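You operate a simulated robot arm through the tools that you are given. There is no shell and no other tool. Be economical: measure what you need, move in short steps, check, and stop when the job is done.

You run a simulated robot arm. Do the job below in one go: nothing can be reset, and whatever is moved stays where it is left.

TASK
Put things in order on the top of the oak linen table. At the end: the purple can (marked "FIZZ") is in the grey tray; the big red peg stands where the purple can stood; the brown wax tub stands where the orange stick stood; the orange stick stands where the big red peg stood; whatever was shut is shut again. Leave all else as you found it, and nothing knocked over.
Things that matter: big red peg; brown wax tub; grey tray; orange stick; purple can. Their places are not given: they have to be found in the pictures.

It is judged by the outcome, as a careful person would: the job done as asked, and still so three seconds after it is handed in. It fails if anything else is knocked over, pushed out of place, dropped, spilled or broken.

THE ROBOT
A 5-joint arm with a two-finger parallel gripper, fixed in place. Base frame: the origin is at the foot of the arm, x ahead of it, y to its left, z up; the work surface is at about z = 0. Lengths are in mm, angles in rad, forces in N, time in s.
With the tool pointing down near the work surface it reaches from about 260 to 680 mm from the base axis. Its first joint turns from -1.152 to 1.152 rad. The tool tilts only in the upright plane through the base axis and itself; it spins freely about its own axis. Payload 2.9 kg.
Tool frame: the origin (TCP) lies between the finger pads and is the grasp point; the fingertips stand 30 mm ahead of it; z points along the fingers, y is the line along which they close. The gripper opens to 110 mm. The fingers are 20 mm wide and 10 mm thick; the gripper's body (48 by 112 mm) begins 55 mm behind the TCP.
Orientation is that of the tool frame in the base frame, as [roll, pitch, yaw] about the fixed x, y, z axes, in that order (R = Rz(yaw) Ry(pitch) Rx(roll)). With the fingers straight down and closing along the base's y, the tool's x points along the base's -x, its y along +y and its z along -z.

THE INTERFACE
- The arm moves only by the tool nudge_tool. Its argument "deltas" is a list of rows, each a list of 7 numbers: the opening, from 0 (shut) to 1 (fully open), then the shift along the base's x, y, z in mm, then the turn, a rotation vector about the base's x, y, z in rad. In form: [[grip, dx, dy, dz, rx, ry, rz], ...]. A call has 1 to 12 rows; each row is the pose to reach, as a shift and turn from the pose commanded when the call began. A row lasts 0.2 s, in which the tool goes at most 50 mm and 0.15 rad; a call with a longer step from one row to the next is refused whole, and so is a gripper value outside its range. Where a pose cannot be reached the arm comes as near as it can. A force on the tool above 40 N (or 10 N above the force at the start of the call, whichever is more), or a blocked arm, ends the call early, and 0.2 s more pass. Each finger travels about 108 mm/s and halts on what it meets, pressing with about 20 N; the grip force reading is that of the motor and also rises with nothing between the fingers. The clock runs only during rows and for 0.2 s after the last one: add rows that repeat a pose to give the fingers time. The reply holds the time, the measured pose of the TCP, the force on the tool along the base axes, the opening and the grip force, in the units named above and with some noise, with the torque about the TCP (base axes, N m) and any sound that the robot's microphone picked up, and new pictures: "views" is both (left out), scene, wrist or none.
- Cameras (640 x 400 px; columns grow to the right, rows downward): "scene" is fixed at [28.9, -453.3, 611]; the picture's right is [0.84, -0.54, 0.00], its down [-0.31, -0.49, -0.81] and it looks along [0.44, 0.68, -0.58] (base axes); focal length 358 px, centre (320, 200). "wrist" rides on the gripper at [72, 17, -103] in the tool frame; the picture's right is [-0.23, 0.97, 0.00], its down [-0.76, -0.18, -0.62] and it looks along [-0.61, -0.14, 0.78] (tool axes); focal length 222 px, centre (320, 200).
- point_at(camera, pixels): for up to 12 pixels [column, row] of the newest picture of that camera ("zoom" is the newest enlarged one), the place [x, y, z] in the base frame of the surface seen there, good to about 2 mm, but the place of the scene camera against the robot may be out by one fixed shift of up to 12 mm in any direction. It takes no simulated time.
- inspect(camera, box): a new picture of the part [left, top, right, bottom] of that camera's present view, enlarged. It takes no simulated time.
- job_done(): hands the job in; it is judged then, once.

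Work in short steps. Measure before you move; look again where a grasp or a placing could have gone wrong, and mend it. You have 80 turns and 200 pictures in all, those below and enlarged ones among them. Open the gripper and draw the arm clear of the work before you hand the job in, unless the task says otherwise; then end with one line.

The tools are called after "Call:" by a JSON object that holds its "method" and its "body". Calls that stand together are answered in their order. nudge_tool: Moves the arm, as the interface text tells. Its arguments: {"type":"object","properties":{"deltas":{"type":"array"},"views":{"type":"string","enum":["both","scene","wrist","none"]}},"required":["deltas"]} The other tools are called the same way: point_at (camera, pixels) gives the place of the surface under pixels of a picture; inspect (camera, box) takes an enlarged picture of a part of a camera's view; job_done () hands the job in.

At the start:

```text
clock: 0.0
tcp_pos: [469.3, 81.4, 335.7]
tcp_rot: [-3.14, -0.001, -3.141]
wrist_force: [0.0, -0.7, -0.1]
moment: [0.01, 0.01, -0.02]
width: 110.0
grip_force: 0.1
```

scene: 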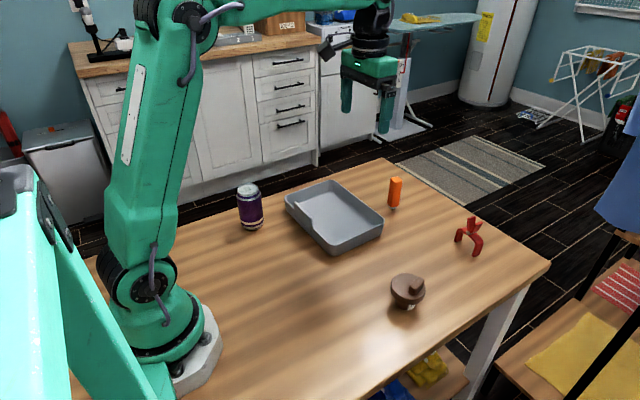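
wrist: 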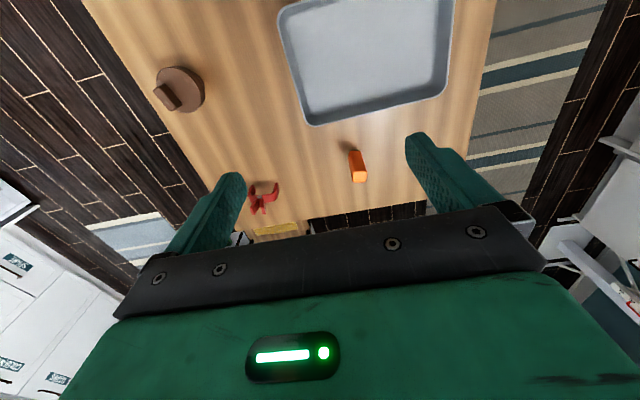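

The scene shows the can at (250,207), tray (333,215), orange stick (394,192), red peg (469,238) and tub (408,290). I zoom in on them for a closer look.

Call:
{"method": "inspect", "body": {"camera": "scene", "box": [220, 150, 400, 262]}}

Call:
{"method": "inspect", "body": {"camera": "scene", "box": [370, 200, 530, 320]}}

Call:
{"method": "inspect", "body": {"camera": "wrist", "box": [130, 40, 450, 240]}}

Call:
{"method": "point_at", "body": {"camera": "wrist", "pixels": [[354, 152], [358, 165], [358, 180], [182, 88], [168, 96], [265, 195], [256, 208], [272, 190], [360, 60], [312, 118], [440, 95], [285, 15]]}}

Call:
{"method": "point_at", "body": {"camera": "scene", "pixels": [[394, 179], [394, 205], [408, 280], [408, 305], [470, 220], [475, 254], [460, 240], [247, 187], [251, 227], [330, 225], [286, 198], [381, 225]]}}

```text
3.56 times, centred on (310, 206) of scene
```

zoom: 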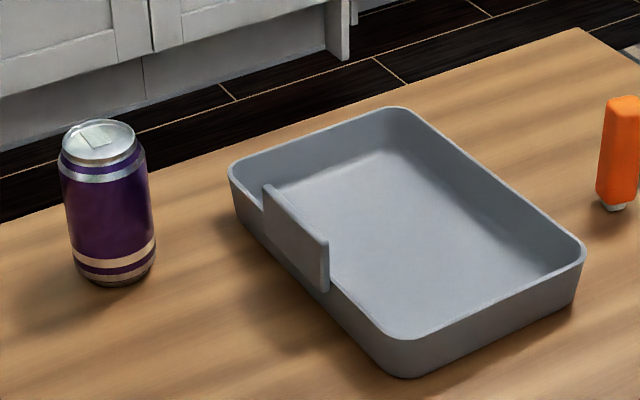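

```text
3.33 times, centred on (450, 260) of scene
```

zoom: 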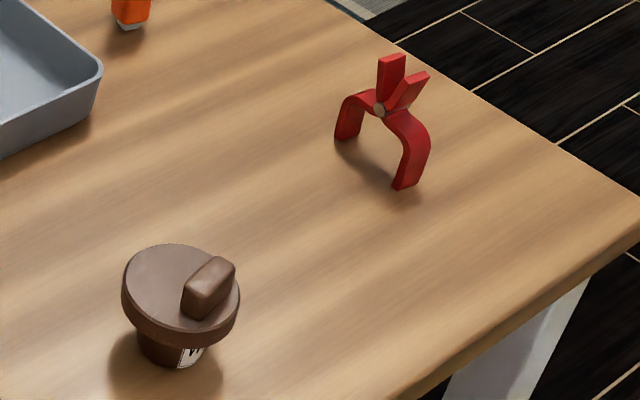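

```text
2.00 times, centred on (290, 140) of wrist
```

zoom: 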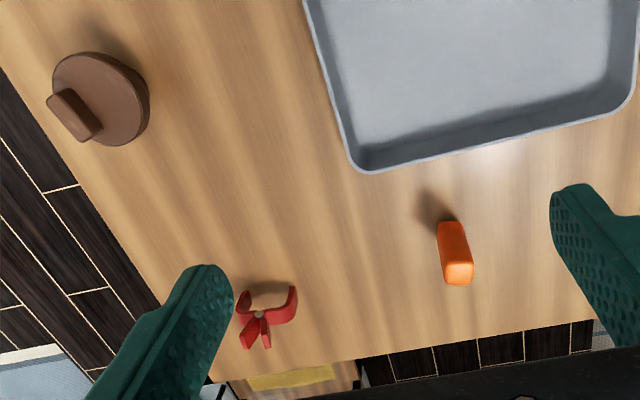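

```text
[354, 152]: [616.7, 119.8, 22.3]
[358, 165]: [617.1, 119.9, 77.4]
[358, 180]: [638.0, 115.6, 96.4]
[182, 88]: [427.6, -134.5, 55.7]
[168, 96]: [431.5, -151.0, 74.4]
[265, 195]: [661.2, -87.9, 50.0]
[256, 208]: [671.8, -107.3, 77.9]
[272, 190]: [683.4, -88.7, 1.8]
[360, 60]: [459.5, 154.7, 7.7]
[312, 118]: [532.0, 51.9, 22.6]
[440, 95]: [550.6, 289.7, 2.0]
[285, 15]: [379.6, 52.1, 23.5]
```

```text
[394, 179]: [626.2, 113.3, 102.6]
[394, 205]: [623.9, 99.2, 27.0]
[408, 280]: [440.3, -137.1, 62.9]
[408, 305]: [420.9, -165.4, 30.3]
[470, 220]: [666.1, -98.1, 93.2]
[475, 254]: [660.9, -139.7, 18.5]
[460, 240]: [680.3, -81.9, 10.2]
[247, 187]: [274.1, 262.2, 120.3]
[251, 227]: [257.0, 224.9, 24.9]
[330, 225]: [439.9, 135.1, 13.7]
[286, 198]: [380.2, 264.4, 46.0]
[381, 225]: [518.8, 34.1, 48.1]
```

The wrist points put the stick near (625,118), the tub near (428,-137) and the peg near (668,-95), which is close to the reach limit. The can is near (265,245), so I turn the wrist camera towards it to measure it.

Call:
{"method": "nudge_tool", "body": {"deltas": [[1, -16, -3, 0, 0, 0, 0.14], [1, -32, -6, 0, 0, 0, 0.28], [1, -48, -9, 0, 0, 0, 0.42], [1, -64, -12, 0, 0, 0, 0.56], [1, -80, -15, 0, 0, 0, 0.7], [1, -96, -15, 0, 0, 0, 0.84], [1, -112, -15, 0, 0, 0, 0.98], [1, -128, -15, 0, 0, 0, 1.12], [1, -144, -15, 0, 0, 0, 1.26], [1, -150, -15, -10, 0, 0, 1.4], [1, -150, -15, -20, 0, 0, 1.5], [1, -150, -15, -20, 0, 0, 1.57]]}}

```text
clock: 2.6
tcp_pos: [319.5, 67.8, 315.3]
tcp_rot: [3.141, -0.002, -1.569]
wrist_force: [-0.2, -0.7, 0.0]
moment: [0.01, 0.01, -0.01]
width: 109.8
grip_force: 0.0
```

scene: 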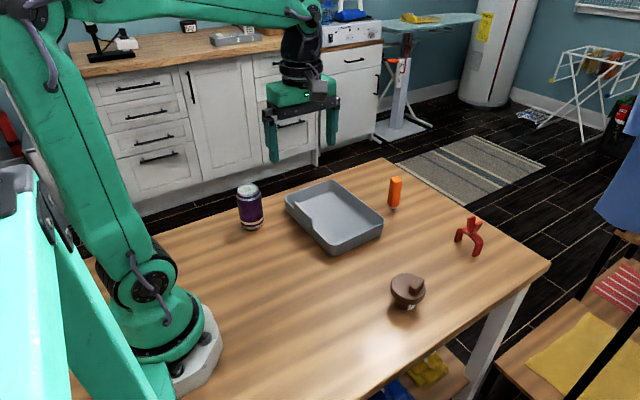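
wrist: 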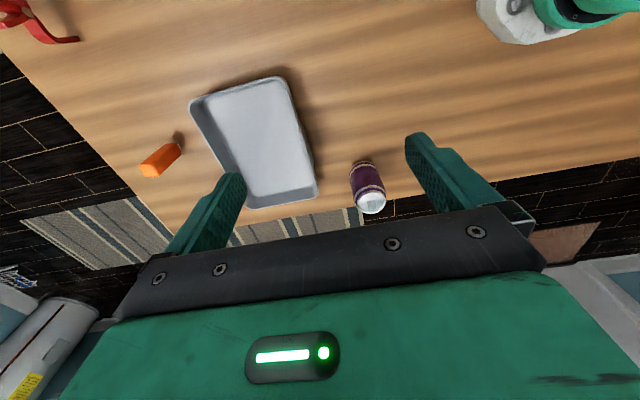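

The can is at (368,185) in the wrist view. I zoom in there and measure its top, and also measure the tray.

Call:
{"method": "inspect", "body": {"camera": "wrist", "box": [180, 60, 420, 225]}}

Call:
{"method": "point_at", "body": {"camera": "wrist", "pixels": [[371, 204], [361, 206], [382, 200], [372, 211], [368, 194], [363, 163], [354, 178], [380, 172], [370, 180]]}}

Call:
{"method": "point_at", "body": {"camera": "wrist", "pixels": [[190, 101], [280, 77], [317, 196], [250, 207], [303, 130], [310, 165], [295, 105], [230, 110], [275, 105], [260, 180], [295, 175], [280, 150]]}}

Call:
{"method": "point_at", "body": {"camera": "scene", "pixels": [[247, 191], [240, 191], [257, 188], [243, 226], [251, 230], [262, 224], [237, 205], [263, 205]]}}

```text
2.42 times, centred on (300, 142) of wrist
```

zoom: 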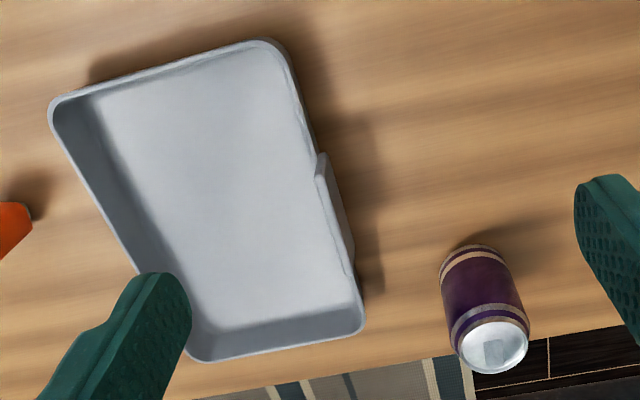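

```text
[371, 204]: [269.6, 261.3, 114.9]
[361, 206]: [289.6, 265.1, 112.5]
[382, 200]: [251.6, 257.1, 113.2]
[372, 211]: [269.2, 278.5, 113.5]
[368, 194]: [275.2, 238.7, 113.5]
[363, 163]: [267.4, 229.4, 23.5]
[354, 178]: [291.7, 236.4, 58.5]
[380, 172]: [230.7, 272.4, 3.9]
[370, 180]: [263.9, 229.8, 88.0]
```

```text
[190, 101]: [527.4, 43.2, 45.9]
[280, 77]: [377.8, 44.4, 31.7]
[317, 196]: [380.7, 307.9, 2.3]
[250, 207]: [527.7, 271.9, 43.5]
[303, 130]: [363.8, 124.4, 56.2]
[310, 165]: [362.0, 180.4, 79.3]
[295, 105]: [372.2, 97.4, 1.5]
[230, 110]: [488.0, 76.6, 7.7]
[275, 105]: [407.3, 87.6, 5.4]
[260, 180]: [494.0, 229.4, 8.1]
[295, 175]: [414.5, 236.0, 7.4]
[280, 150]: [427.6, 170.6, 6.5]
```

```text
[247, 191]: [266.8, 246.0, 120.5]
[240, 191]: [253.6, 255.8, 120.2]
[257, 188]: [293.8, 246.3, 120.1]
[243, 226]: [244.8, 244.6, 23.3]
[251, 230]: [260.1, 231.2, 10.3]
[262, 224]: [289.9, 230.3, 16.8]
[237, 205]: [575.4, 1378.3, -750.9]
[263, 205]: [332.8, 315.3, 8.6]
```

The can's top is centred at about (270,260), z 113, radius about 30. The tray interior spans x 385–523, y 50–268, with its floor at z 6. I move above the can and come down partway.

Call:
{"method": "nudge_tool", "body": {"deltas": [[1, -12, 45, 0, 0, 0, 0], [1, -24, 90, 0, 0, 0, 0], [1, -36, 135, 0, 0, 0, 0], [1, -49, 180, 0, 0, 0, 0], [1, -49.5, 192, -40, 0, 0, 0], [1, -49.5, 192, -80, 0, 0, 0], [1, -49.5, 192, -120, 0, 0, 0], [1, -49.5, 192, -140, 0, 0, 0]]}}

```text
clock: 4.4
tcp_pos: [270.1, 260.3, 175.3]
tcp_rot: [3.141, 0.0, -1.572]
wrist_force: [0.5, 0.0, 0.5]
moment: [0.01, 0.02, 0.03]
width: 110.0
grip_force: 0.1
```

scene: 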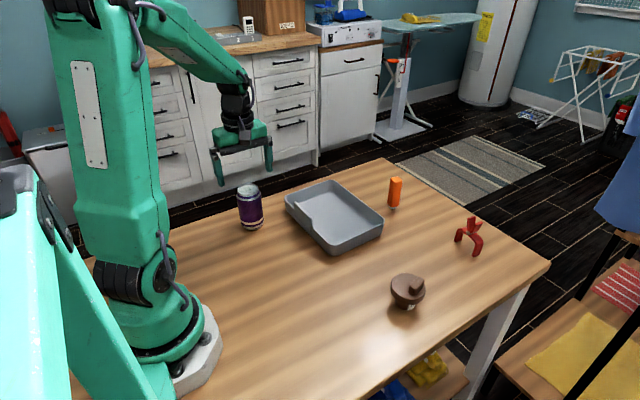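
wrist: 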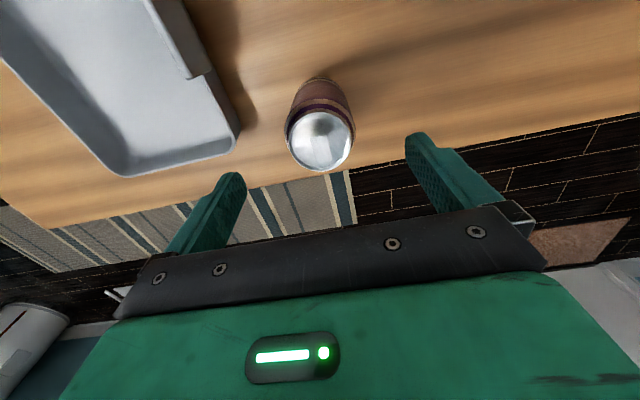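

The can's lid now fills roughly columns 286–354 and rows 110–170. I recheck its centre from this distance.

Call:
{"method": "point_at", "body": {"camera": "wrist", "pixels": [[290, 138], [352, 134], [320, 140], [325, 166], [318, 113], [312, 82], [330, 82]]}}

```text
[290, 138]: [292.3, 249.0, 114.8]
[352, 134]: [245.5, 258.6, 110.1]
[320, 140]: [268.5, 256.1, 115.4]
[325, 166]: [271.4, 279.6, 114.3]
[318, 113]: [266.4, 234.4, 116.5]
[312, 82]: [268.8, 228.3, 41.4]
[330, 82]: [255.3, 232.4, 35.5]
```

The centre is about (269,257). I go down to z 78 and close on the can.

Call:
{"method": "nudge_tool", "body": {"deltas": [[1, -1, -3, -35, 0, 0, 0], [1, -1, -3, -70, 0, 0, 0], [1, -1, -3, -97, 0, 0, 0], [1, -1, -3, -97, 0, 0, 0], [0.45, -1, -3, -97, 0, 0, 0], [0.3, -1, -3, -97, 0, 0, 0], [0.3, -1, -3, -97, 0, 0, 0]]}}

```text
clock: 6.0
tcp_pos: [269.5, 256.2, 79.3]
tcp_rot: [3.141, 0.0, -1.574]
wrist_force: [0.4, 0.5, -0.3]
moment: [0.02, 0.02, 0.02]
width: 58.7
grip_force: 20.1
```

scene: 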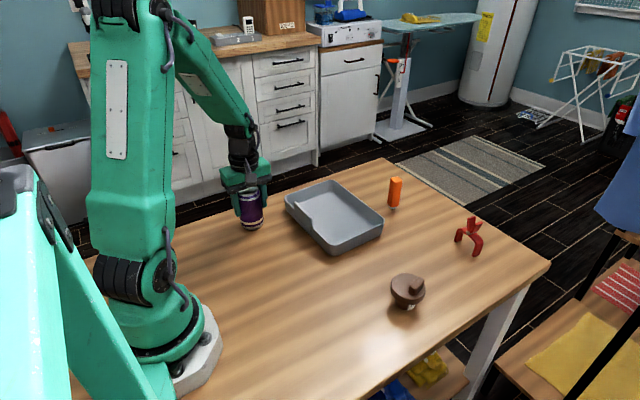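
wrist: 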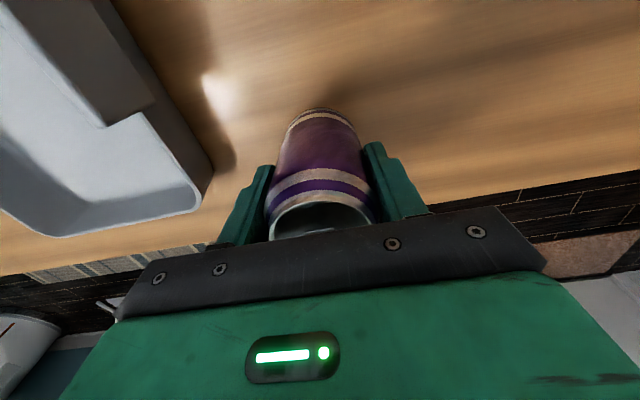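

I have a firm grip at 58.7 mm, so the can's original spot is about (269.5,257). I lift it and carry it over the tray, then look.

Call:
{"method": "nudge_tool", "body": {"deltas": [[0.3, 0, 0, 40, 0, 0, 0], [0.3, 0, 0, 80, 0, 0, 0], [0.3, 0, 0, 120, 0, 0, 0], [0.3, 40, -18, 120, 0, 0, 0], [0.3, 80, -36, 120, 0, 0, 0], [0.3, 120, -54, 120, 0, 0, 0], [0.3, 160, -72, 120, 0, 0, 0], [0.3, 186, -87, 120, 0, 0, 0], [0.3, 186, -87, 80, 0, 0, 0], [0.3, 186, -87, 50, 0, 0, 0]]}}

```text
clock: 8.2
tcp_pos: [455.2, 167.0, 128.8]
tcp_rot: [-3.141, 0.0, -1.571]
wrist_force: [-0.1, 0.1, -0.4]
moment: [0.0, 0.01, -0.02]
width: 58.7
grip_force: 20.0
```

scene: 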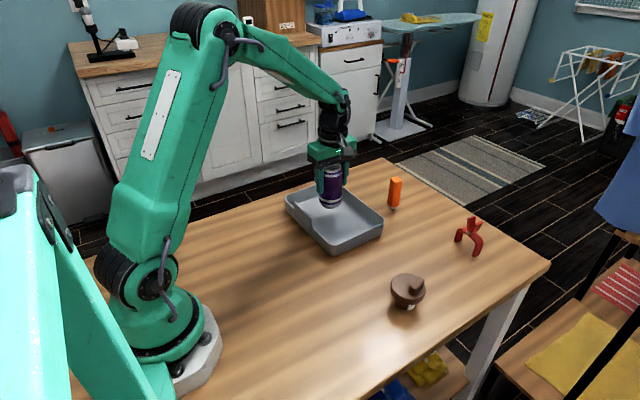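
wrist: 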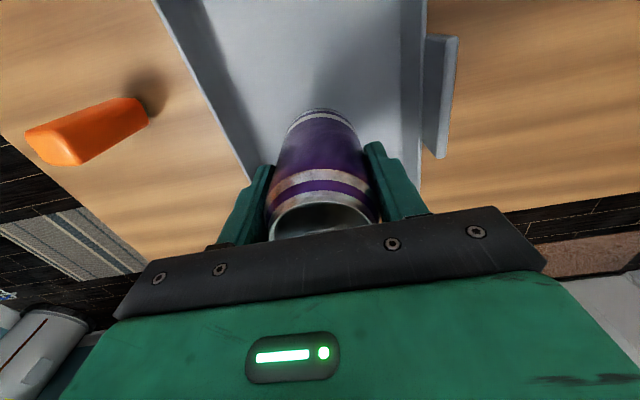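

The can hangs well inside the tray. I lower it to about the floor (dz −42) in gentle steps.

Call:
{"method": "nudge_tool", "body": {"deltas": [[0.3, 0, 0, -20, 0, 0, 0], [0.3, 0, 0, -34, 0, 0, 0], [0.3, 0, 0, -39, 0, 0, 0], [0.3, 0, 0, -41, 0, 0, 0], [0.3, 0, 0, -43, 0, 0, 0]], "views": "none"}}

```text
clock: 9.4
tcp_pos: [456.0, 168.7, 86.4]
tcp_rot: [3.142, 0.0, -1.573]
wrist_force: [0.6, 0.3, -0.6]
moment: [0.0, 0.02, -0.03]
width: 58.3
grip_force: 20.1
```

No contact yet, so I go on down in 1 mm steps.

Call:
{"method": "nudge_tool", "body": {"deltas": [[0.3, 0, 0, -1, 0, 0, 0], [0.3, 0, 0, -2, 0, 0, 0], [0.3, 0, 0, -3, 0, 0, 0], [0.3, 0, 0, -3, 0, 0, 0]], "views": "both"}}

```text
clock: 10.4
tcp_pos: [456.9, 168.9, 83.1]
tcp_rot: [-3.139, 0.002, -1.571]
wrist_force: [-1.4, -0.8, 14.3]
moment: [0.09, 0.26, -0.01]
width: 58.5
grip_force: 20.5
```

scene: 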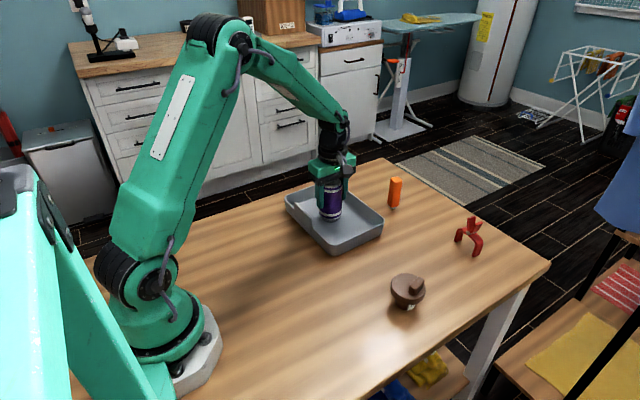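
wrist: 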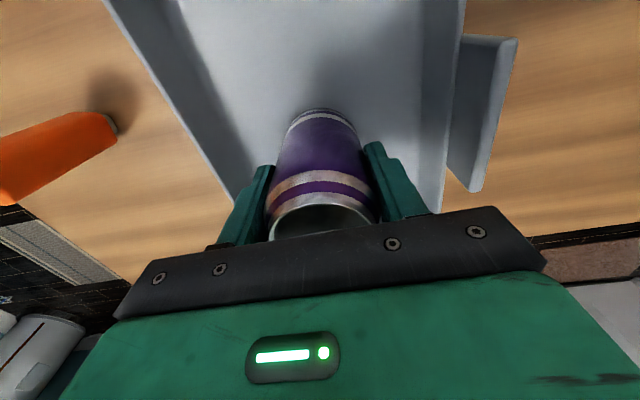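

The 14 N upward force shows the can is on the floor. I release it, rise, and turn back towards the peg with the camera facing +x.

Call:
{"method": "nudge_tool", "body": {"deltas": [[0.6, 0, 0, 0, 0, 0, 0], [0.78, 0, 0, 0, 0, 0, 0], [0.78, 0, 0, 40, 0, 0, 0], [0.78, 0, 0, 80, 0, 0, 0], [0.78, 0, 0, 120, 0, 0, -0.14], [1, 0, -30, 150, 0, 0, -0.28], [1, 0, -65, 150, 0, 0, -0.42], [1, 0, -100, 150, 0, 0, -0.56], [1, 0, -140, 150, 0, 0, -0.7], [1, 0, -180, 150, 0, 0, -0.84], [1, 0, -220, 150, 0, 0, -0.98], [1, 0, -250, 150, 0, 0, -1.12]], "views": "scene"}}

Call:
{"method": "nudge_tool", "body": {"deltas": [[1, 20, 0, 0, 0, 0, -0.14], [1, 30, 0, 0, 0, 0, -0.28], [1, 30, 0, -20, 0, 0, -0.42], [1, 30, 0, -30, 0, 0, -0.45]]}}

```text
clock: 13.0
tcp_pos: [457.1, -82.2, 232.3]
tcp_rot: [-3.141, -0.001, -2.693]
wrist_force: [-0.3, 0.4, 0.1]
moment: [0.01, -0.01, 0.0]
width: 109.8
grip_force: 0.0
```

scene: 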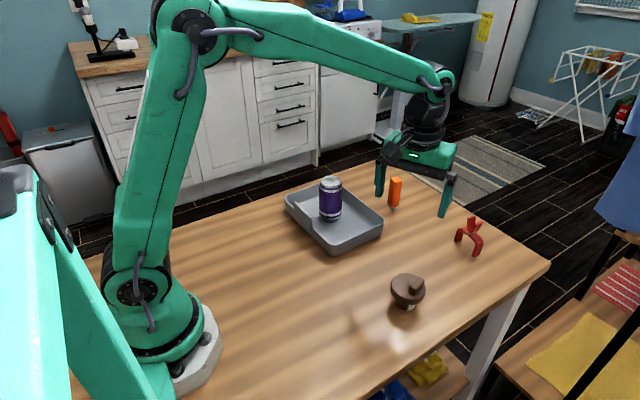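

```text
clock: 14.0
tcp_pos: [487.4, -81.5, 201.9]
tcp_rot: [3.14, 0.0, 3.14]
wrist_force: [0.8, 0.9, 0.3]
moment: [0.03, -0.01, 0.01]
width: 110.1
grip_force: 0.0
```

scene: 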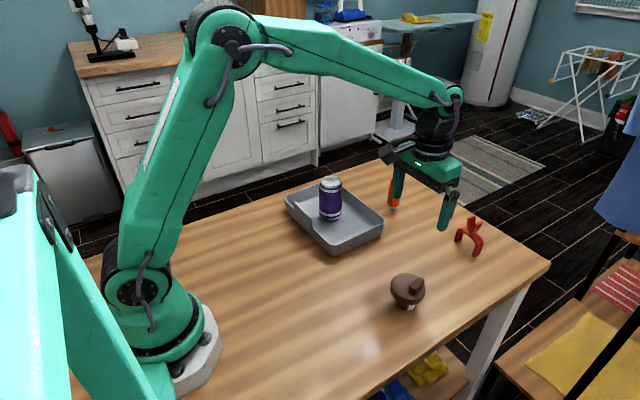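
wrist: 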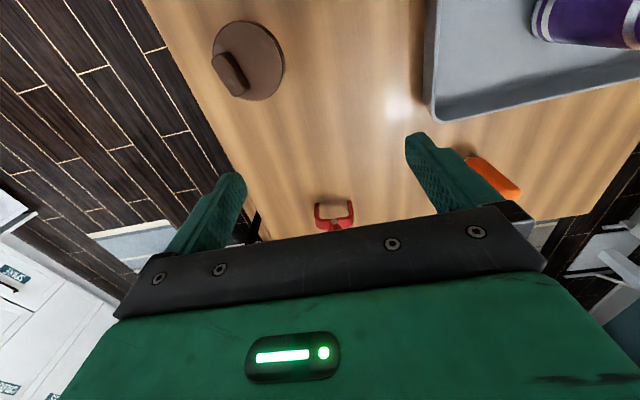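

The can stands in the tray. The peg is partly hidden at (335,213), so I back off a little and up.

Call:
{"method": "nudge_tool", "body": {"deltas": [[1, 0, 0, 40, 0, 0, 0], [1, 0, -8, 60, 0, 0, 0]], "views": "wrist"}}

Call:
{"method": "inspect", "body": {"camera": "wrist", "box": [280, 140, 400, 215]}}

Call:
{"method": "inspect", "body": {"camera": "wrist", "box": [180, 40, 340, 140]}}

```text
clock: 14.6
tcp_pos: [486.3, -89.5, 261.7]
tcp_rot: [3.141, 0.001, 3.141]
wrist_force: [0.5, 1.0, 0.3]
moment: [-0.01, 0.01, -0.02]
width: 109.8
grip_force: 0.0
```

wrist: 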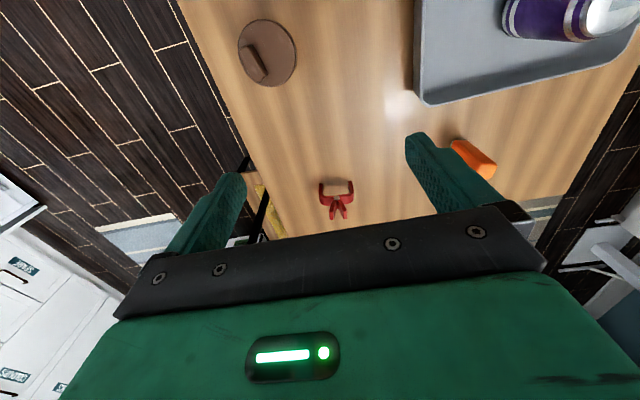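

```text
5.33 times, centred on (340, 178) of wrist
```

zoom: 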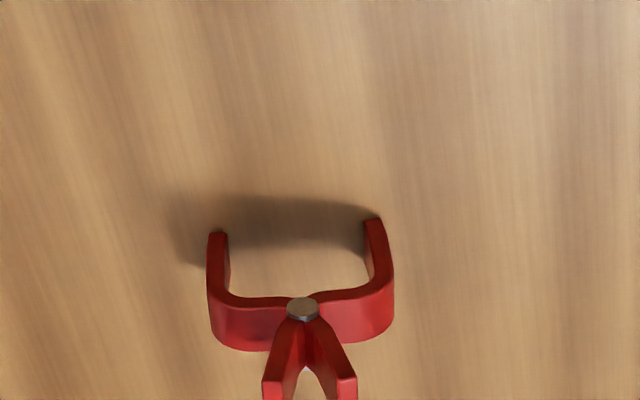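

```text
4.00 times, centred on (260, 90) of wrist
```

zoom: 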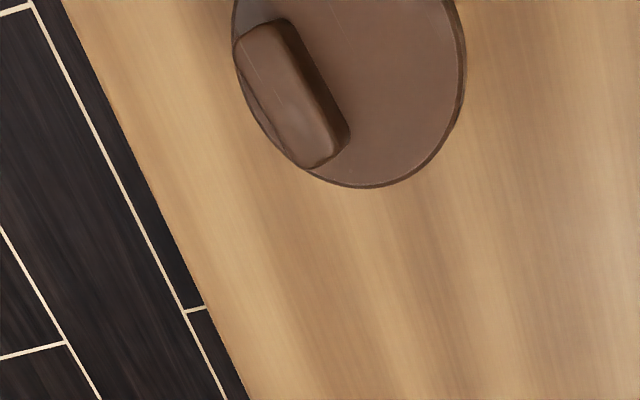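

The peg is upright with its feet at about (321,184) and (350,182) and its rivet at (337,198). I measure the geometry.

Call:
{"method": "point_at", "body": {"camera": "wrist", "pixels": [[321, 185], [349.5, 182.5], [336.6, 197.5], [322, 202], [330, 203], [345, 202], [351, 199], [332, 213], [344.5, 213], [319.5, 192], [352, 188], [333, 206]]}}

Call:
{"method": "inspect", "body": {"camera": "scene", "box": [440, 205, 500, 265]}}

Call:
{"method": "point_at", "body": {"camera": "zoom", "pixels": [[320, 200]]}}

```text
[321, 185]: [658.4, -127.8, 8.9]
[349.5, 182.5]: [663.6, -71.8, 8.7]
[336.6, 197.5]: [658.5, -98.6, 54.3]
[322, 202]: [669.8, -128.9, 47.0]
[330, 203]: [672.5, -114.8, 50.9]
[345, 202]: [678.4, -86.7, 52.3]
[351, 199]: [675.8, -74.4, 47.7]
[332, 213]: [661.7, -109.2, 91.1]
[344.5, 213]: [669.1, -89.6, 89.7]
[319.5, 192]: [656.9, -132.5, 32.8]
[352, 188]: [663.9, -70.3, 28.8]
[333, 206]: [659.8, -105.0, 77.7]
```

```text
6.67 times, centred on (470, 235) of scene
```

zoom: 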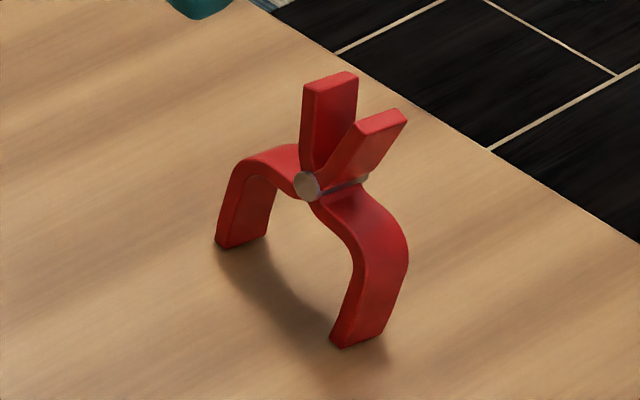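

```text
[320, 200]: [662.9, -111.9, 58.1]
```

The feet are at y −128 and −72 with the front face at x≈661 and a yaw of about −0.11, so the peg's centre is near (670,−101). I move above it at z≈150 to check reach.

Call:
{"method": "nudge_tool", "body": {"deltas": [[1, 40, -3, -20, 0, 0, -0.04], [1, 80, -6, -45, 0, 0, -0.08], [1, 120, -9, -70, 0, 0, -0.11], [1, 150, -11, -95, 0, 0, -0.11], [1, 183, -11.5, -110, 0, 0, -0.11]]}}

```text
clock: 15.8
tcp_pos: [660.0, -98.7, 152.6]
tcp_rot: [3.141, -0.003, 3.031]
wrist_force: [-0.5, -0.1, 3.6]
moment: [0.0, 0.03, -0.02]
width: 110.3
grip_force: 0.0
out of reach, approached as far as the arm can: row 5
```

scene: 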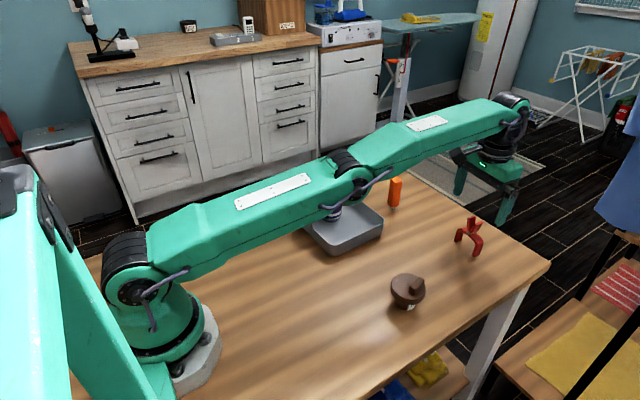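
wrist: 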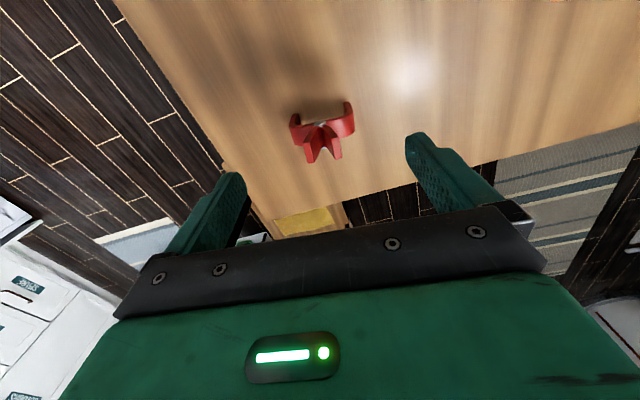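

The arm is fully stretched at x 660. I remeasure the peg from this closer view before going down.

Call:
{"method": "inspect", "body": {"camera": "wrist", "box": [270, 85, 380, 175]}}

Call:
{"method": "point_at", "body": {"camera": "wrist", "pixels": [[293, 114], [348, 103], [291, 128], [353, 118], [302, 140], [353, 131], [320, 124], [310, 160], [338, 157], [322, 128], [345, 138], [298, 134]]}}

```text
4.44 times, centred on (325, 130) of wrist
```

zoom: 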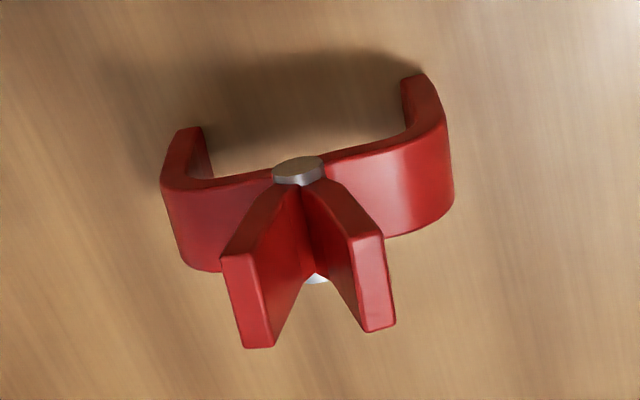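

```text
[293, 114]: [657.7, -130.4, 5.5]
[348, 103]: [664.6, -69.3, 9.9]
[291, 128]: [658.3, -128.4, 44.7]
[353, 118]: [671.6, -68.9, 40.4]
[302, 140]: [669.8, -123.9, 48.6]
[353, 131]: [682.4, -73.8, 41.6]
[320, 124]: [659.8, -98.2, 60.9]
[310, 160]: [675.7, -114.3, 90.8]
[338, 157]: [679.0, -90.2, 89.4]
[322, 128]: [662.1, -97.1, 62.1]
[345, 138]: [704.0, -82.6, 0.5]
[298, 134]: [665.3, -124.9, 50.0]
```

The centre is about (670,−100) and the top z 91; the handle tips reach back to x≈679. I go down straddling the legs and see how the reach changes.

Call:
{"method": "nudge_tool", "body": {"deltas": [[1, 0, 0, -30, 0, 0, 0], [1, 0, 0, -50, 0, 0, 0], [1, 0, 0, -50, 0, 0, 0]], "views": "wrist"}}

```text
clock: 16.6
tcp_pos: [660.4, -97.0, 99.0]
tcp_rot: [-3.141, 0.0, 3.032]
wrist_force: [0.6, 0.1, 0.2]
moment: [0.01, 0.0, 0.01]
width: 110.2
grip_force: 0.0
```

wrist: 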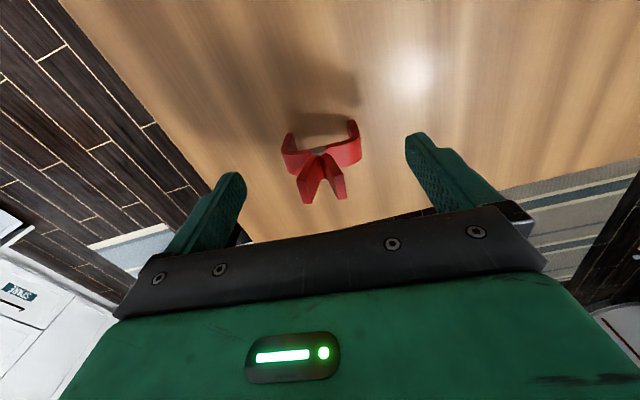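

The arm now follows at x 660, y −97. I move +9 in x and −3 in y and go down to z 47.

Call:
{"method": "nudge_tool", "body": {"deltas": [[1, 9, -3, 0, 0, 0, 0], [1, 9, -3, -25, 0, 0, 0], [1, 9, -3, -42, 0, 0, 0], [1, 9, -3, -52, 0, 0, 0], [1, 9, -3, -52, 0, 0, 0]]}}

```text
clock: 17.8
tcp_pos: [669.0, -101.2, 46.9]
tcp_rot: [3.139, 0.001, 3.031]
wrist_force: [0.6, -0.6, -0.3]
moment: [-0.02, 0.01, 0.01]
width: 110.2
grip_force: 0.0
```

scene: 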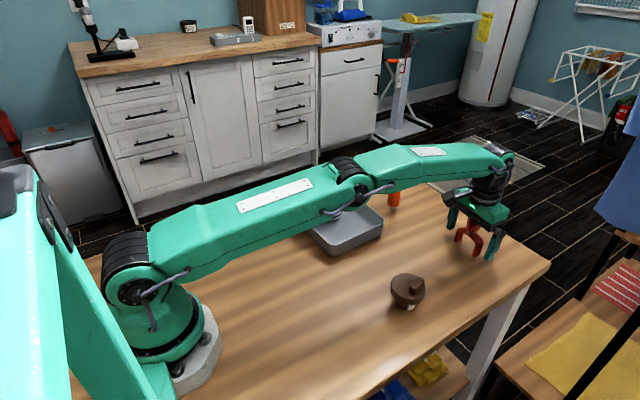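
wrist: 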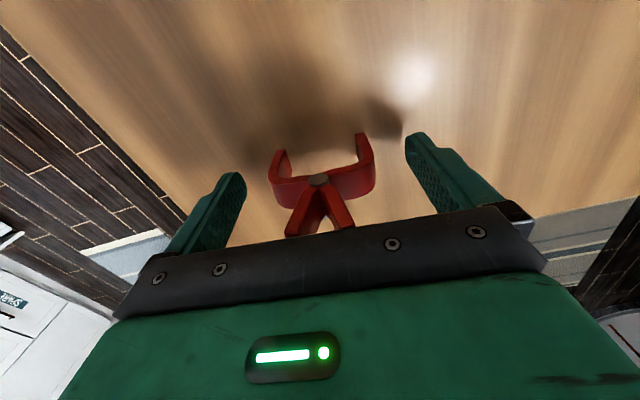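

Fingers straddle the peg at columns 245 and 405, with the peg at 268–375. I close gently.

Call:
{"method": "nudge_tool", "body": {"deltas": [[0.7, 0, 0, 0, 0, 0, 0], [0.6, 0, 0, 0, 0, 0, 0], [0.5, 0, 0, 0, 0, 0, 0], [0.5, 0, 0, 0, 0, 0, 0]]}}

```text
clock: 18.8
tcp_pos: [667.1, -100.3, 47.8]
tcp_rot: [-3.142, -0.001, 3.033]
wrist_force: [-0.3, 0.2, 0.7]
moment: [-0.04, 0.02, 0.04]
width: 65.3
grip_force: 20.2
```

scene: 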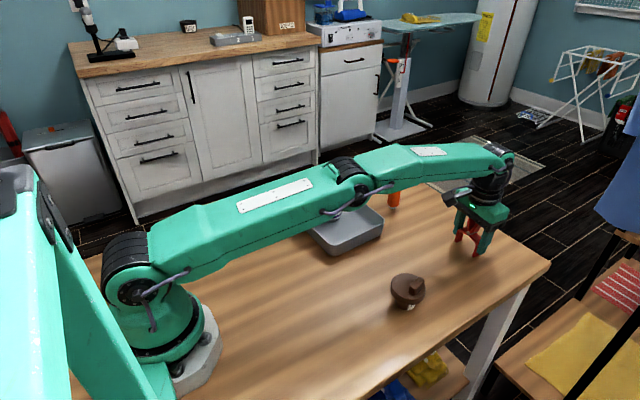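
wrist: 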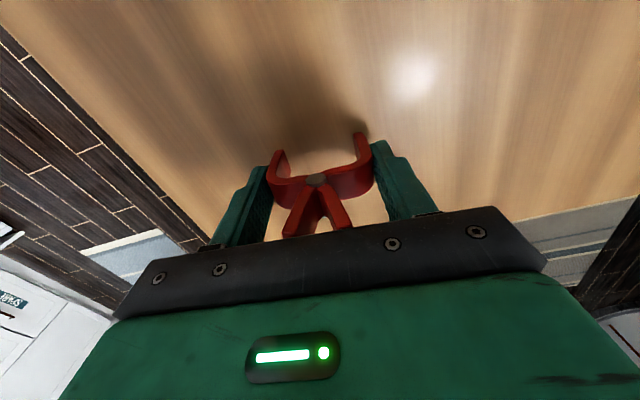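

The grip is firm at 65.3 mm and the legs did not give. The peg's spot is (670,−100.5). I lift and draw it back towards the can's old place.

Call:
{"method": "nudge_tool", "body": {"deltas": [[0.5, 0, 0, 20, 0, 0, 0], [0.5, -10, 0, 50, 0, 0, 0], [0.5, -25, 0, 90, 0, 0, 0], [0.5, -45, 5, 125, 0, 0, 0], [0.5, -75, 15, 155, 0, 0, 0], [0.5, -115, 35, 155, 0, 0, 0], [0.5, -150, 65, 155, 0, 0, 0], [0.5, -183, 98, 155, 0, 0, 0], [0.5, -216, 131, 155, 0, 0, 0], [0.5, -249, 164, 155, 0, 0, 0], [0.5, -280, 198, 155, 0, 0, 0]]}}

Call:
{"method": "nudge_tool", "body": {"deltas": [[0.5, -30, 36, 0, 0, 0, 0], [0.5, -60, 72, 0, 0, 0, 0], [0.5, -90, 108, 0, 0, 0, 0], [0.5, -115, 140, 0, 0, 0, 0], [0.5, -120.5, 160, 0, 0, 0, 0], [0.5, -120.5, 160, 0, 0, 0, 0]]}}

```text
clock: 21.2
tcp_pos: [389.6, 98.1, 203.5]
tcp_rot: [3.142, 0.0, 3.032]
wrist_force: [-0.3, -0.2, -0.3]
moment: [0.02, -0.01, -0.02]
width: 65.4
grip_force: 19.9
```

scene: 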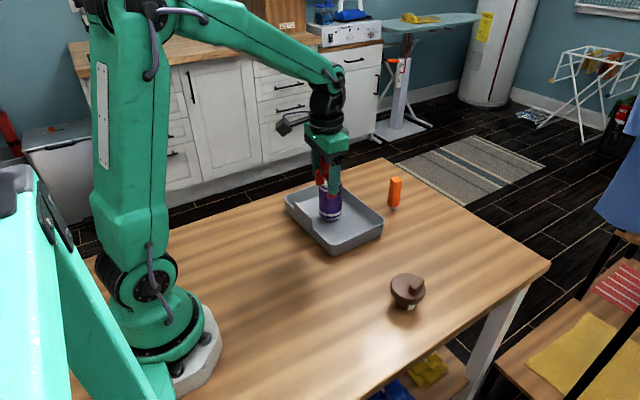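
wrist: 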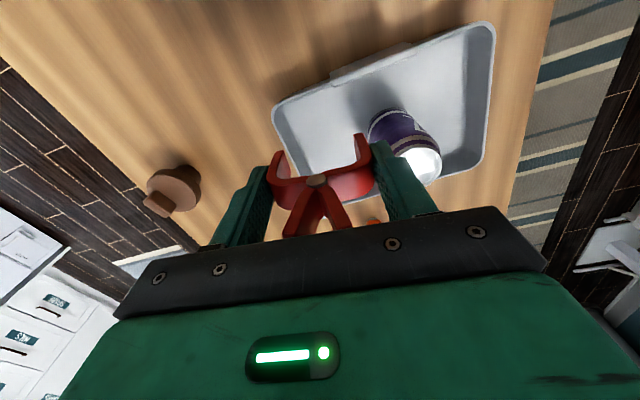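

```text
clock: 22.6
tcp_pos: [268.0, 255.3, 203.0]
tcp_rot: [3.141, 0.0, 3.031]
wrist_force: [0.1, -0.2, 0.3]
moment: [0.02, 0.0, -0.01]
width: 65.3
grip_force: 19.9
```

scene: 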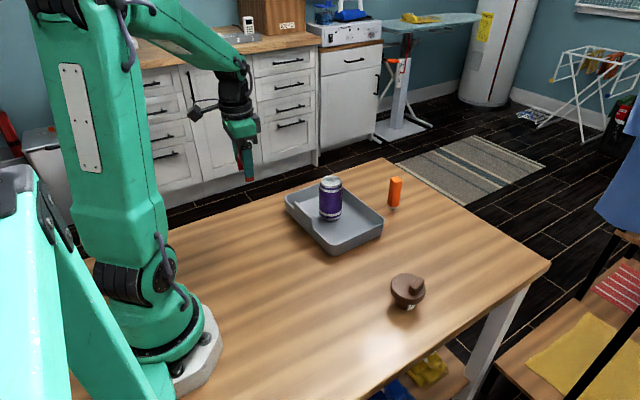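
wrist: 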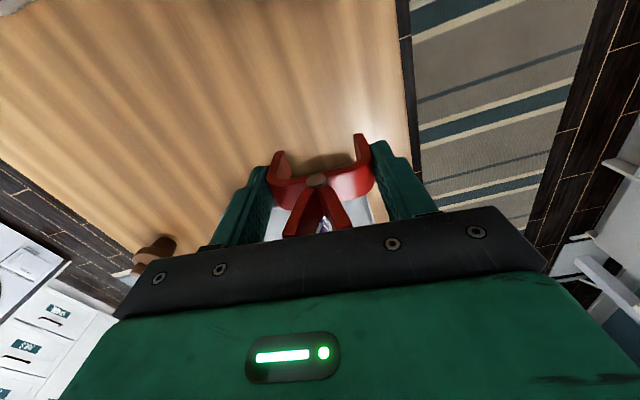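

Before lowering I check how far the table edge is beyond the peg's left foot.

Call:
{"method": "point_at", "body": {"camera": "wrist", "pixels": [[405, 150], [400, 80], [395, 20], [408, 120], [360, 140], [275, 155], [316, 180]]}}

```text
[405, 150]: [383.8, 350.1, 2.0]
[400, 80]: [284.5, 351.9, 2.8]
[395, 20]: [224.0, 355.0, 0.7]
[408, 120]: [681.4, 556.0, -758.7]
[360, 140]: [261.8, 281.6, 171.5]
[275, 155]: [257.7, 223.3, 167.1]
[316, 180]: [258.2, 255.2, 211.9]
```

The table edge is at y≈352, so there is plenty of room. I shift +2 in y and lower to just above the surface, then slowly until contact.

Call:
{"method": "nudge_tool", "body": {"deltas": [[0.5, 0, 2, -40, 0, 0, 0], [0.5, 0, 2, -80, 0, 0, 0], [0.5, 0, 2, -120, 0, 0, 0], [0.5, 0, 2, -145, 0, 0, 0], [0.5, 0, 2, -151, 0, 0, 0], [0.5, 0, 2, -153, 0, 0, 0], [0.5, 0, 2, -154, 0, 0, 0], [0.5, 0, 2, -155, 0, 0, 0]]}}

```text
clock: 24.4
tcp_pos: [269.4, 257.8, 48.9]
tcp_rot: [-3.14, 0.0, 3.032]
wrist_force: [0.2, -0.2, -1.5]
moment: [-0.01, 0.03, -0.02]
width: 65.1
grip_force: 20.3
```

scene: 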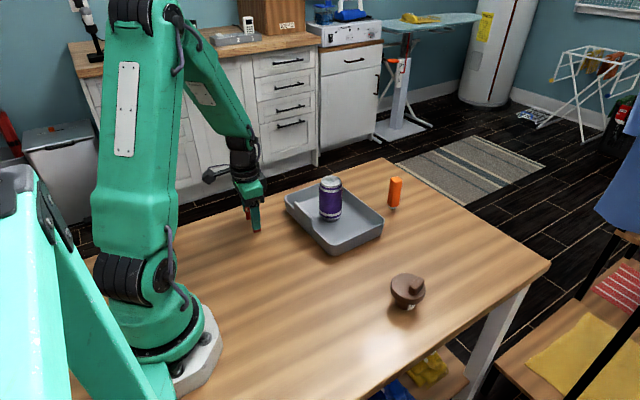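
wrist: 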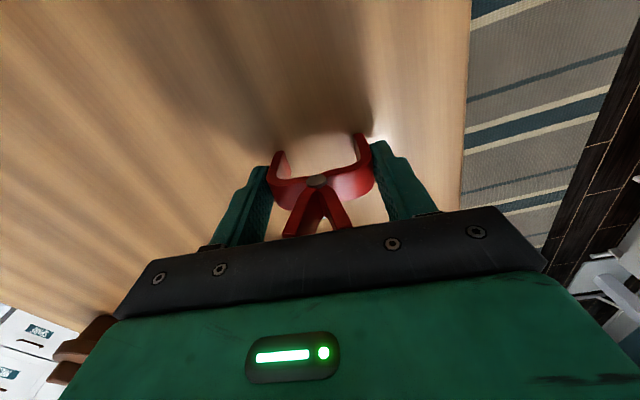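

The height is 48.9, nearly the grasp height. I lower 1 mm at a time until I feel contact.

Call:
{"method": "nudge_tool", "body": {"deltas": [[0.5, -1, 0, -1, 0, 0, 0], [0.5, -1, 0, -2, 0, 0, 0], [0.5, -1, 0, -2, 0, 0, 0]], "views": "none"}}

```text
clock: 25.2
tcp_pos: [268.9, 258.0, 46.9]
tcp_rot: [-3.141, 0.0, 3.033]
wrist_force: [-1.8, -7.5, 17.9]
moment: [-0.17, 0.04, -0.03]
width: 65.5
grip_force: 20.1
```

Contact is 18 N. I ease up half a millimetre, release, and rise clear.

Call:
{"method": "nudge_tool", "body": {"deltas": [[0.5, 0, 0, 0.7, 0, 0, 0], [0.7, 0, 0, 0.7, 0, 0, 0], [0.95, 0, 0, 0.7, 0, 0, 0], [0.95, 0, 0, 30, 0, 0, 0], [0.95, 0, 0, 70, 0, 0, 0], [0.95, 0, 0, 110, 0, 0, 0], [0.95, 0, 0, 150, 0, 0, 0]]}}

Call:
{"method": "point_at", "body": {"camera": "scene", "pixels": [[394, 185], [388, 190], [401, 190], [394, 195], [393, 207], [390, 207]]}}

Call:
{"method": "inspect", "body": {"camera": "scene", "box": [360, 160, 430, 220]}}

```text
clock: 26.8
tcp_pos: [265.7, 257.2, 198.5]
tcp_rot: [3.141, 0.0, 3.031]
wrist_force: [-0.3, 0.4, -0.4]
moment: [0.01, 0.0, -0.04]
width: 104.4
grip_force: 0.0
```

scene: 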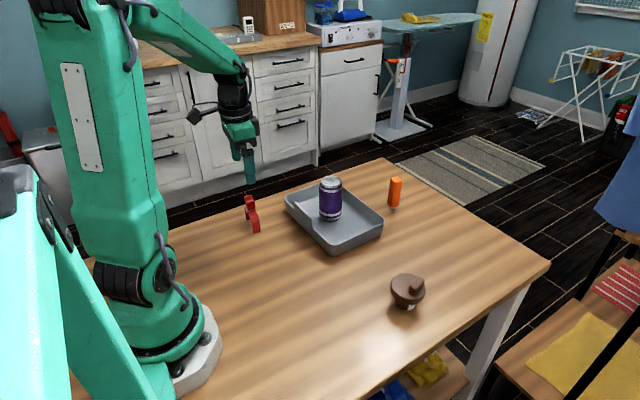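
wrist: 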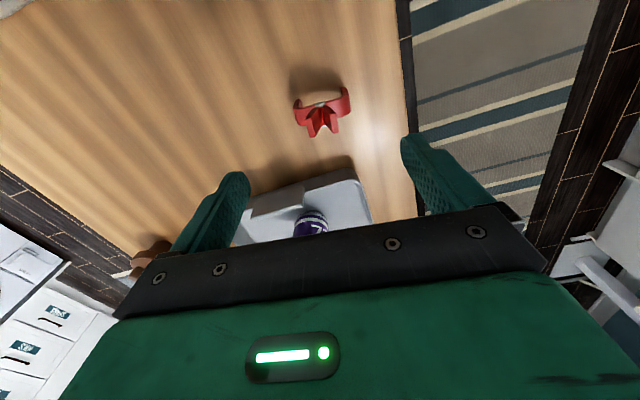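

```text
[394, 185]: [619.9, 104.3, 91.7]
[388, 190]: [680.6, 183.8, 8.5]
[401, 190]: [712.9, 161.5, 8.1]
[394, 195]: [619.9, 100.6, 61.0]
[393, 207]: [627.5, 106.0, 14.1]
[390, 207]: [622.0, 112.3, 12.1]
```

```text
6.67 times, centred on (395, 190) of scene
```

zoom: 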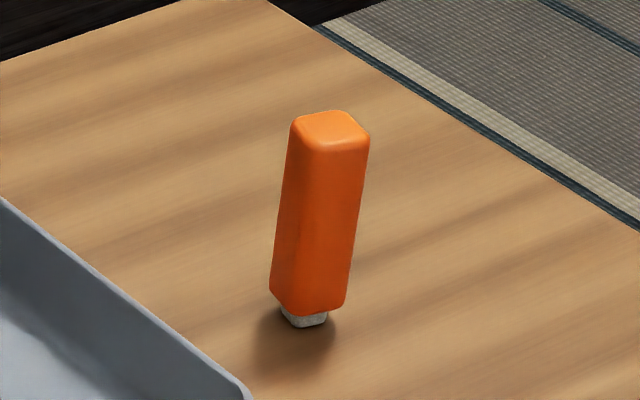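

The peg stands on the can's spot. The orange stick stands on a small silver tip, so it needs care. I move to view it from the wrist camera.

Call:
{"method": "nudge_tool", "body": {"deltas": [[1, 0, 0, 40, 0, 0, 0], [1, 30, -30, 60, 0, 0, 0.1], [1, 65, -60, 60, 0, 0, 0.11], [1, 100, -90, 60, 0, 0, 0.11], [1, 135, -120, 60, 0, 0, 0.11], [1, 170, -145, 60, 0, 0, 0.11], [1, 205, -145, 60, 0, 0, 0.11], [1, 235, -145, 60, 0, 0, 0.11]]}}

```text
clock: 28.6
tcp_pos: [502.0, 113.3, 259.9]
tcp_rot: [-3.138, -0.002, 3.141]
wrist_force: [0.4, 0.4, 0.1]
moment: [-0.02, 0.02, -0.01]
width: 110.2
grip_force: 0.0
```

scene: 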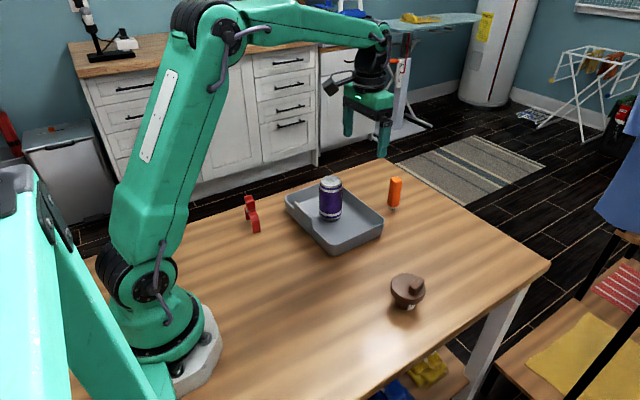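
wrist: 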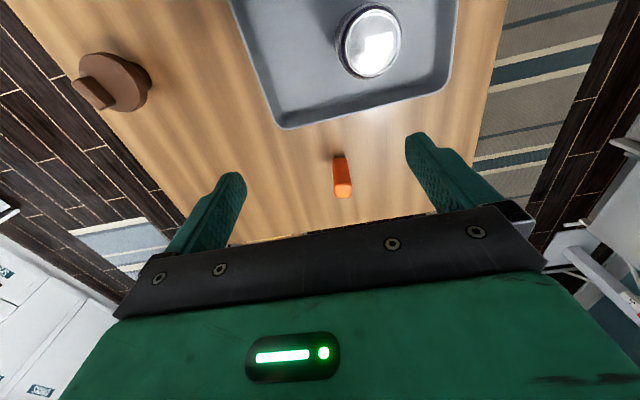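

The stick shows at (342,178). I zoom in and measure its faces.

Call:
{"method": "inspect", "body": {"camera": "wrist", "box": [310, 145, 374, 205]}}

Call:
{"method": "point_at", "body": {"camera": "wrist", "pixels": [[336, 191], [349, 190], [343, 191], [343, 187], [343, 196], [340, 165], [335, 170], [345, 168], [340, 180], [339, 157], [337, 155]]}}

```text
6.67 times, centred on (342, 175) of wrist
```

zoom: 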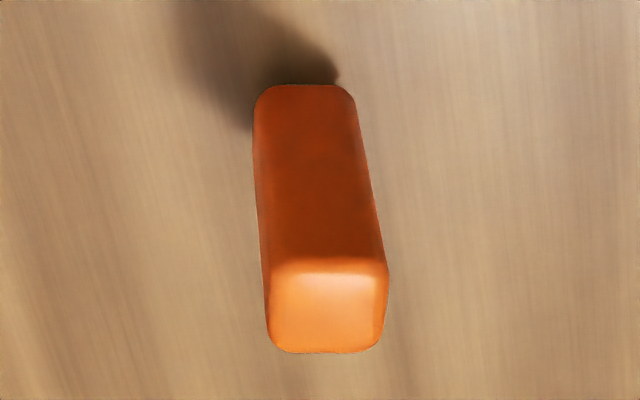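

```text
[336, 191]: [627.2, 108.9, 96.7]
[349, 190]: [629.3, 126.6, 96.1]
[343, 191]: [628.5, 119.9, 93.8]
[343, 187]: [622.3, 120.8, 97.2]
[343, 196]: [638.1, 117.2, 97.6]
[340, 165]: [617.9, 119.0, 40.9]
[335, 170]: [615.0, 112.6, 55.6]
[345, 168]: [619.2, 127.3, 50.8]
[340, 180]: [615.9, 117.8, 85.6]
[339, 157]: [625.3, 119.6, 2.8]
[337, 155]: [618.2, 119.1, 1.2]
```

The stick's centre is about (628,118.5), about 21 mm square, top z 97, with its faces turned about −0.23 rad. I go above it with the fingers aligned.

Call:
{"method": "nudge_tool", "body": {"deltas": [[1, 40, 2, -20, 0, 0, -0.1], [1, 80, 4, -45, 0, 0, -0.2], [1, 110, 5, -75, 0, 0, -0.24], [1, 123, 5, -105, 0, 0, -0.24], [1, 123, 5, -110, 0, 0, -0.24]], "views": "wrist"}}

Call:
{"method": "inspect", "body": {"camera": "wrist", "box": [270, 80, 390, 190]}}

```text
clock: 29.8
tcp_pos: [625.8, 118.2, 146.5]
tcp_rot: [-3.141, 0.0, 2.901]
wrist_force: [-0.7, -0.3, -0.6]
moment: [0.02, 0.0, -0.02]
width: 110.0
grip_force: 0.0
```

wrist: 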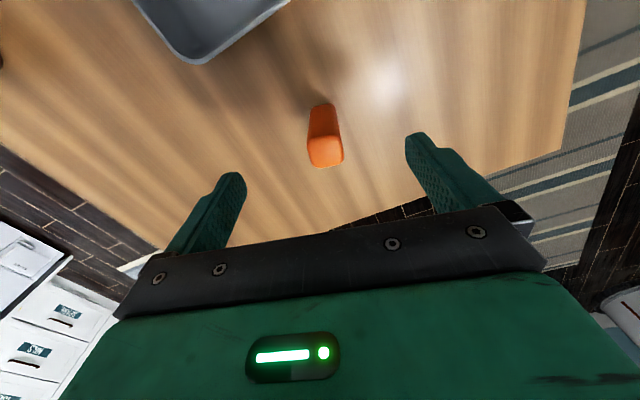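

```text
3.64 times, centred on (330, 135) of wrist
```

zoom: 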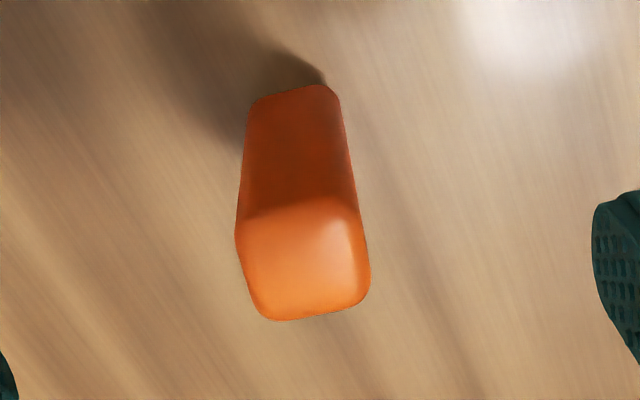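

The top edges now run parallel to the finger line. I measure the top's centre.

Call:
{"method": "point_at", "body": {"camera": "zoom", "pixels": [[255, 225], [350, 215], [265, 310], [360, 295], [305, 265], [300, 150], [243, 180], [345, 150]]}}

Call:
{"method": "inspect", "body": {"camera": "wrist", "box": [150, 60, 490, 270]}}

```text
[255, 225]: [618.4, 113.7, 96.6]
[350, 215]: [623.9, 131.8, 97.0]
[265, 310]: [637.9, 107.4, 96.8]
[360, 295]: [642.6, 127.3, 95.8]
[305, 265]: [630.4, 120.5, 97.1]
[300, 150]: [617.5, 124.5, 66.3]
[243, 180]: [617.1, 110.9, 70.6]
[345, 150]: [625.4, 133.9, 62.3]
```

```text
1.88 times, centred on (320, 165) of wrist
```

zoom: 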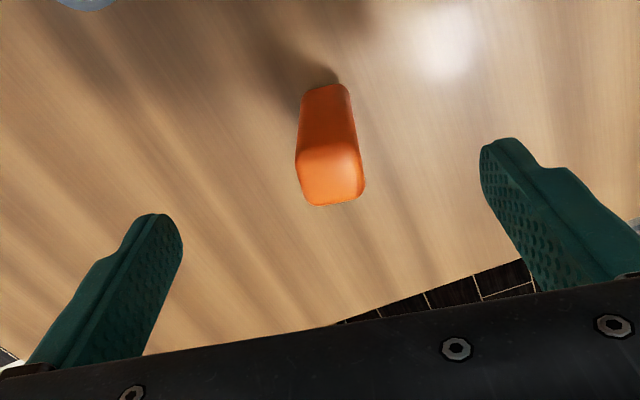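

The centre is (630.5,120) and the yaw about −0.27. I adjust and go down to z≈57.

Call:
{"method": "nudge_tool", "body": {"deltas": [[1, 5, 1.5, 0, 0, 0, -0.03], [1, 5, 1.5, -40, 0, 0, -0.03], [1, 5, 1.5, -75, 0, 0, -0.03], [1, 5, 1.5, -91, 0, 0, -0.03], [1, 5, 1.5, -91, 0, 0, -0.03]]}}

```text
clock: 31.0
tcp_pos: [628.7, 118.2, 54.8]
tcp_rot: [3.14, 0.0, 2.872]
wrist_force: [-0.3, -0.2, -0.3]
moment: [0.01, 0.0, -0.04]
width: 110.1
grip_force: 0.0
```

scene: 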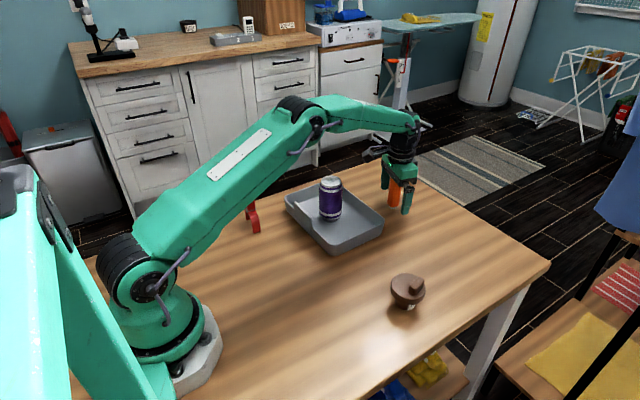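
wrist: 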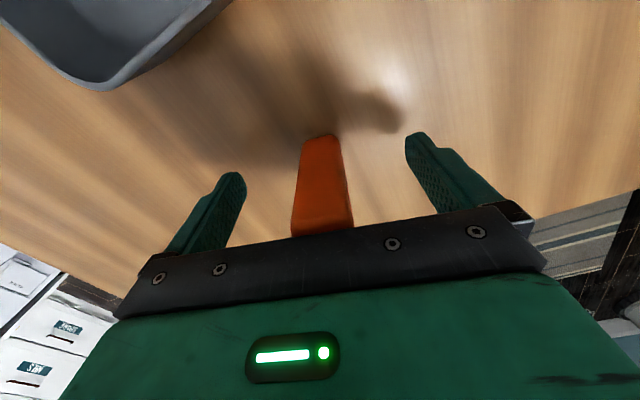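

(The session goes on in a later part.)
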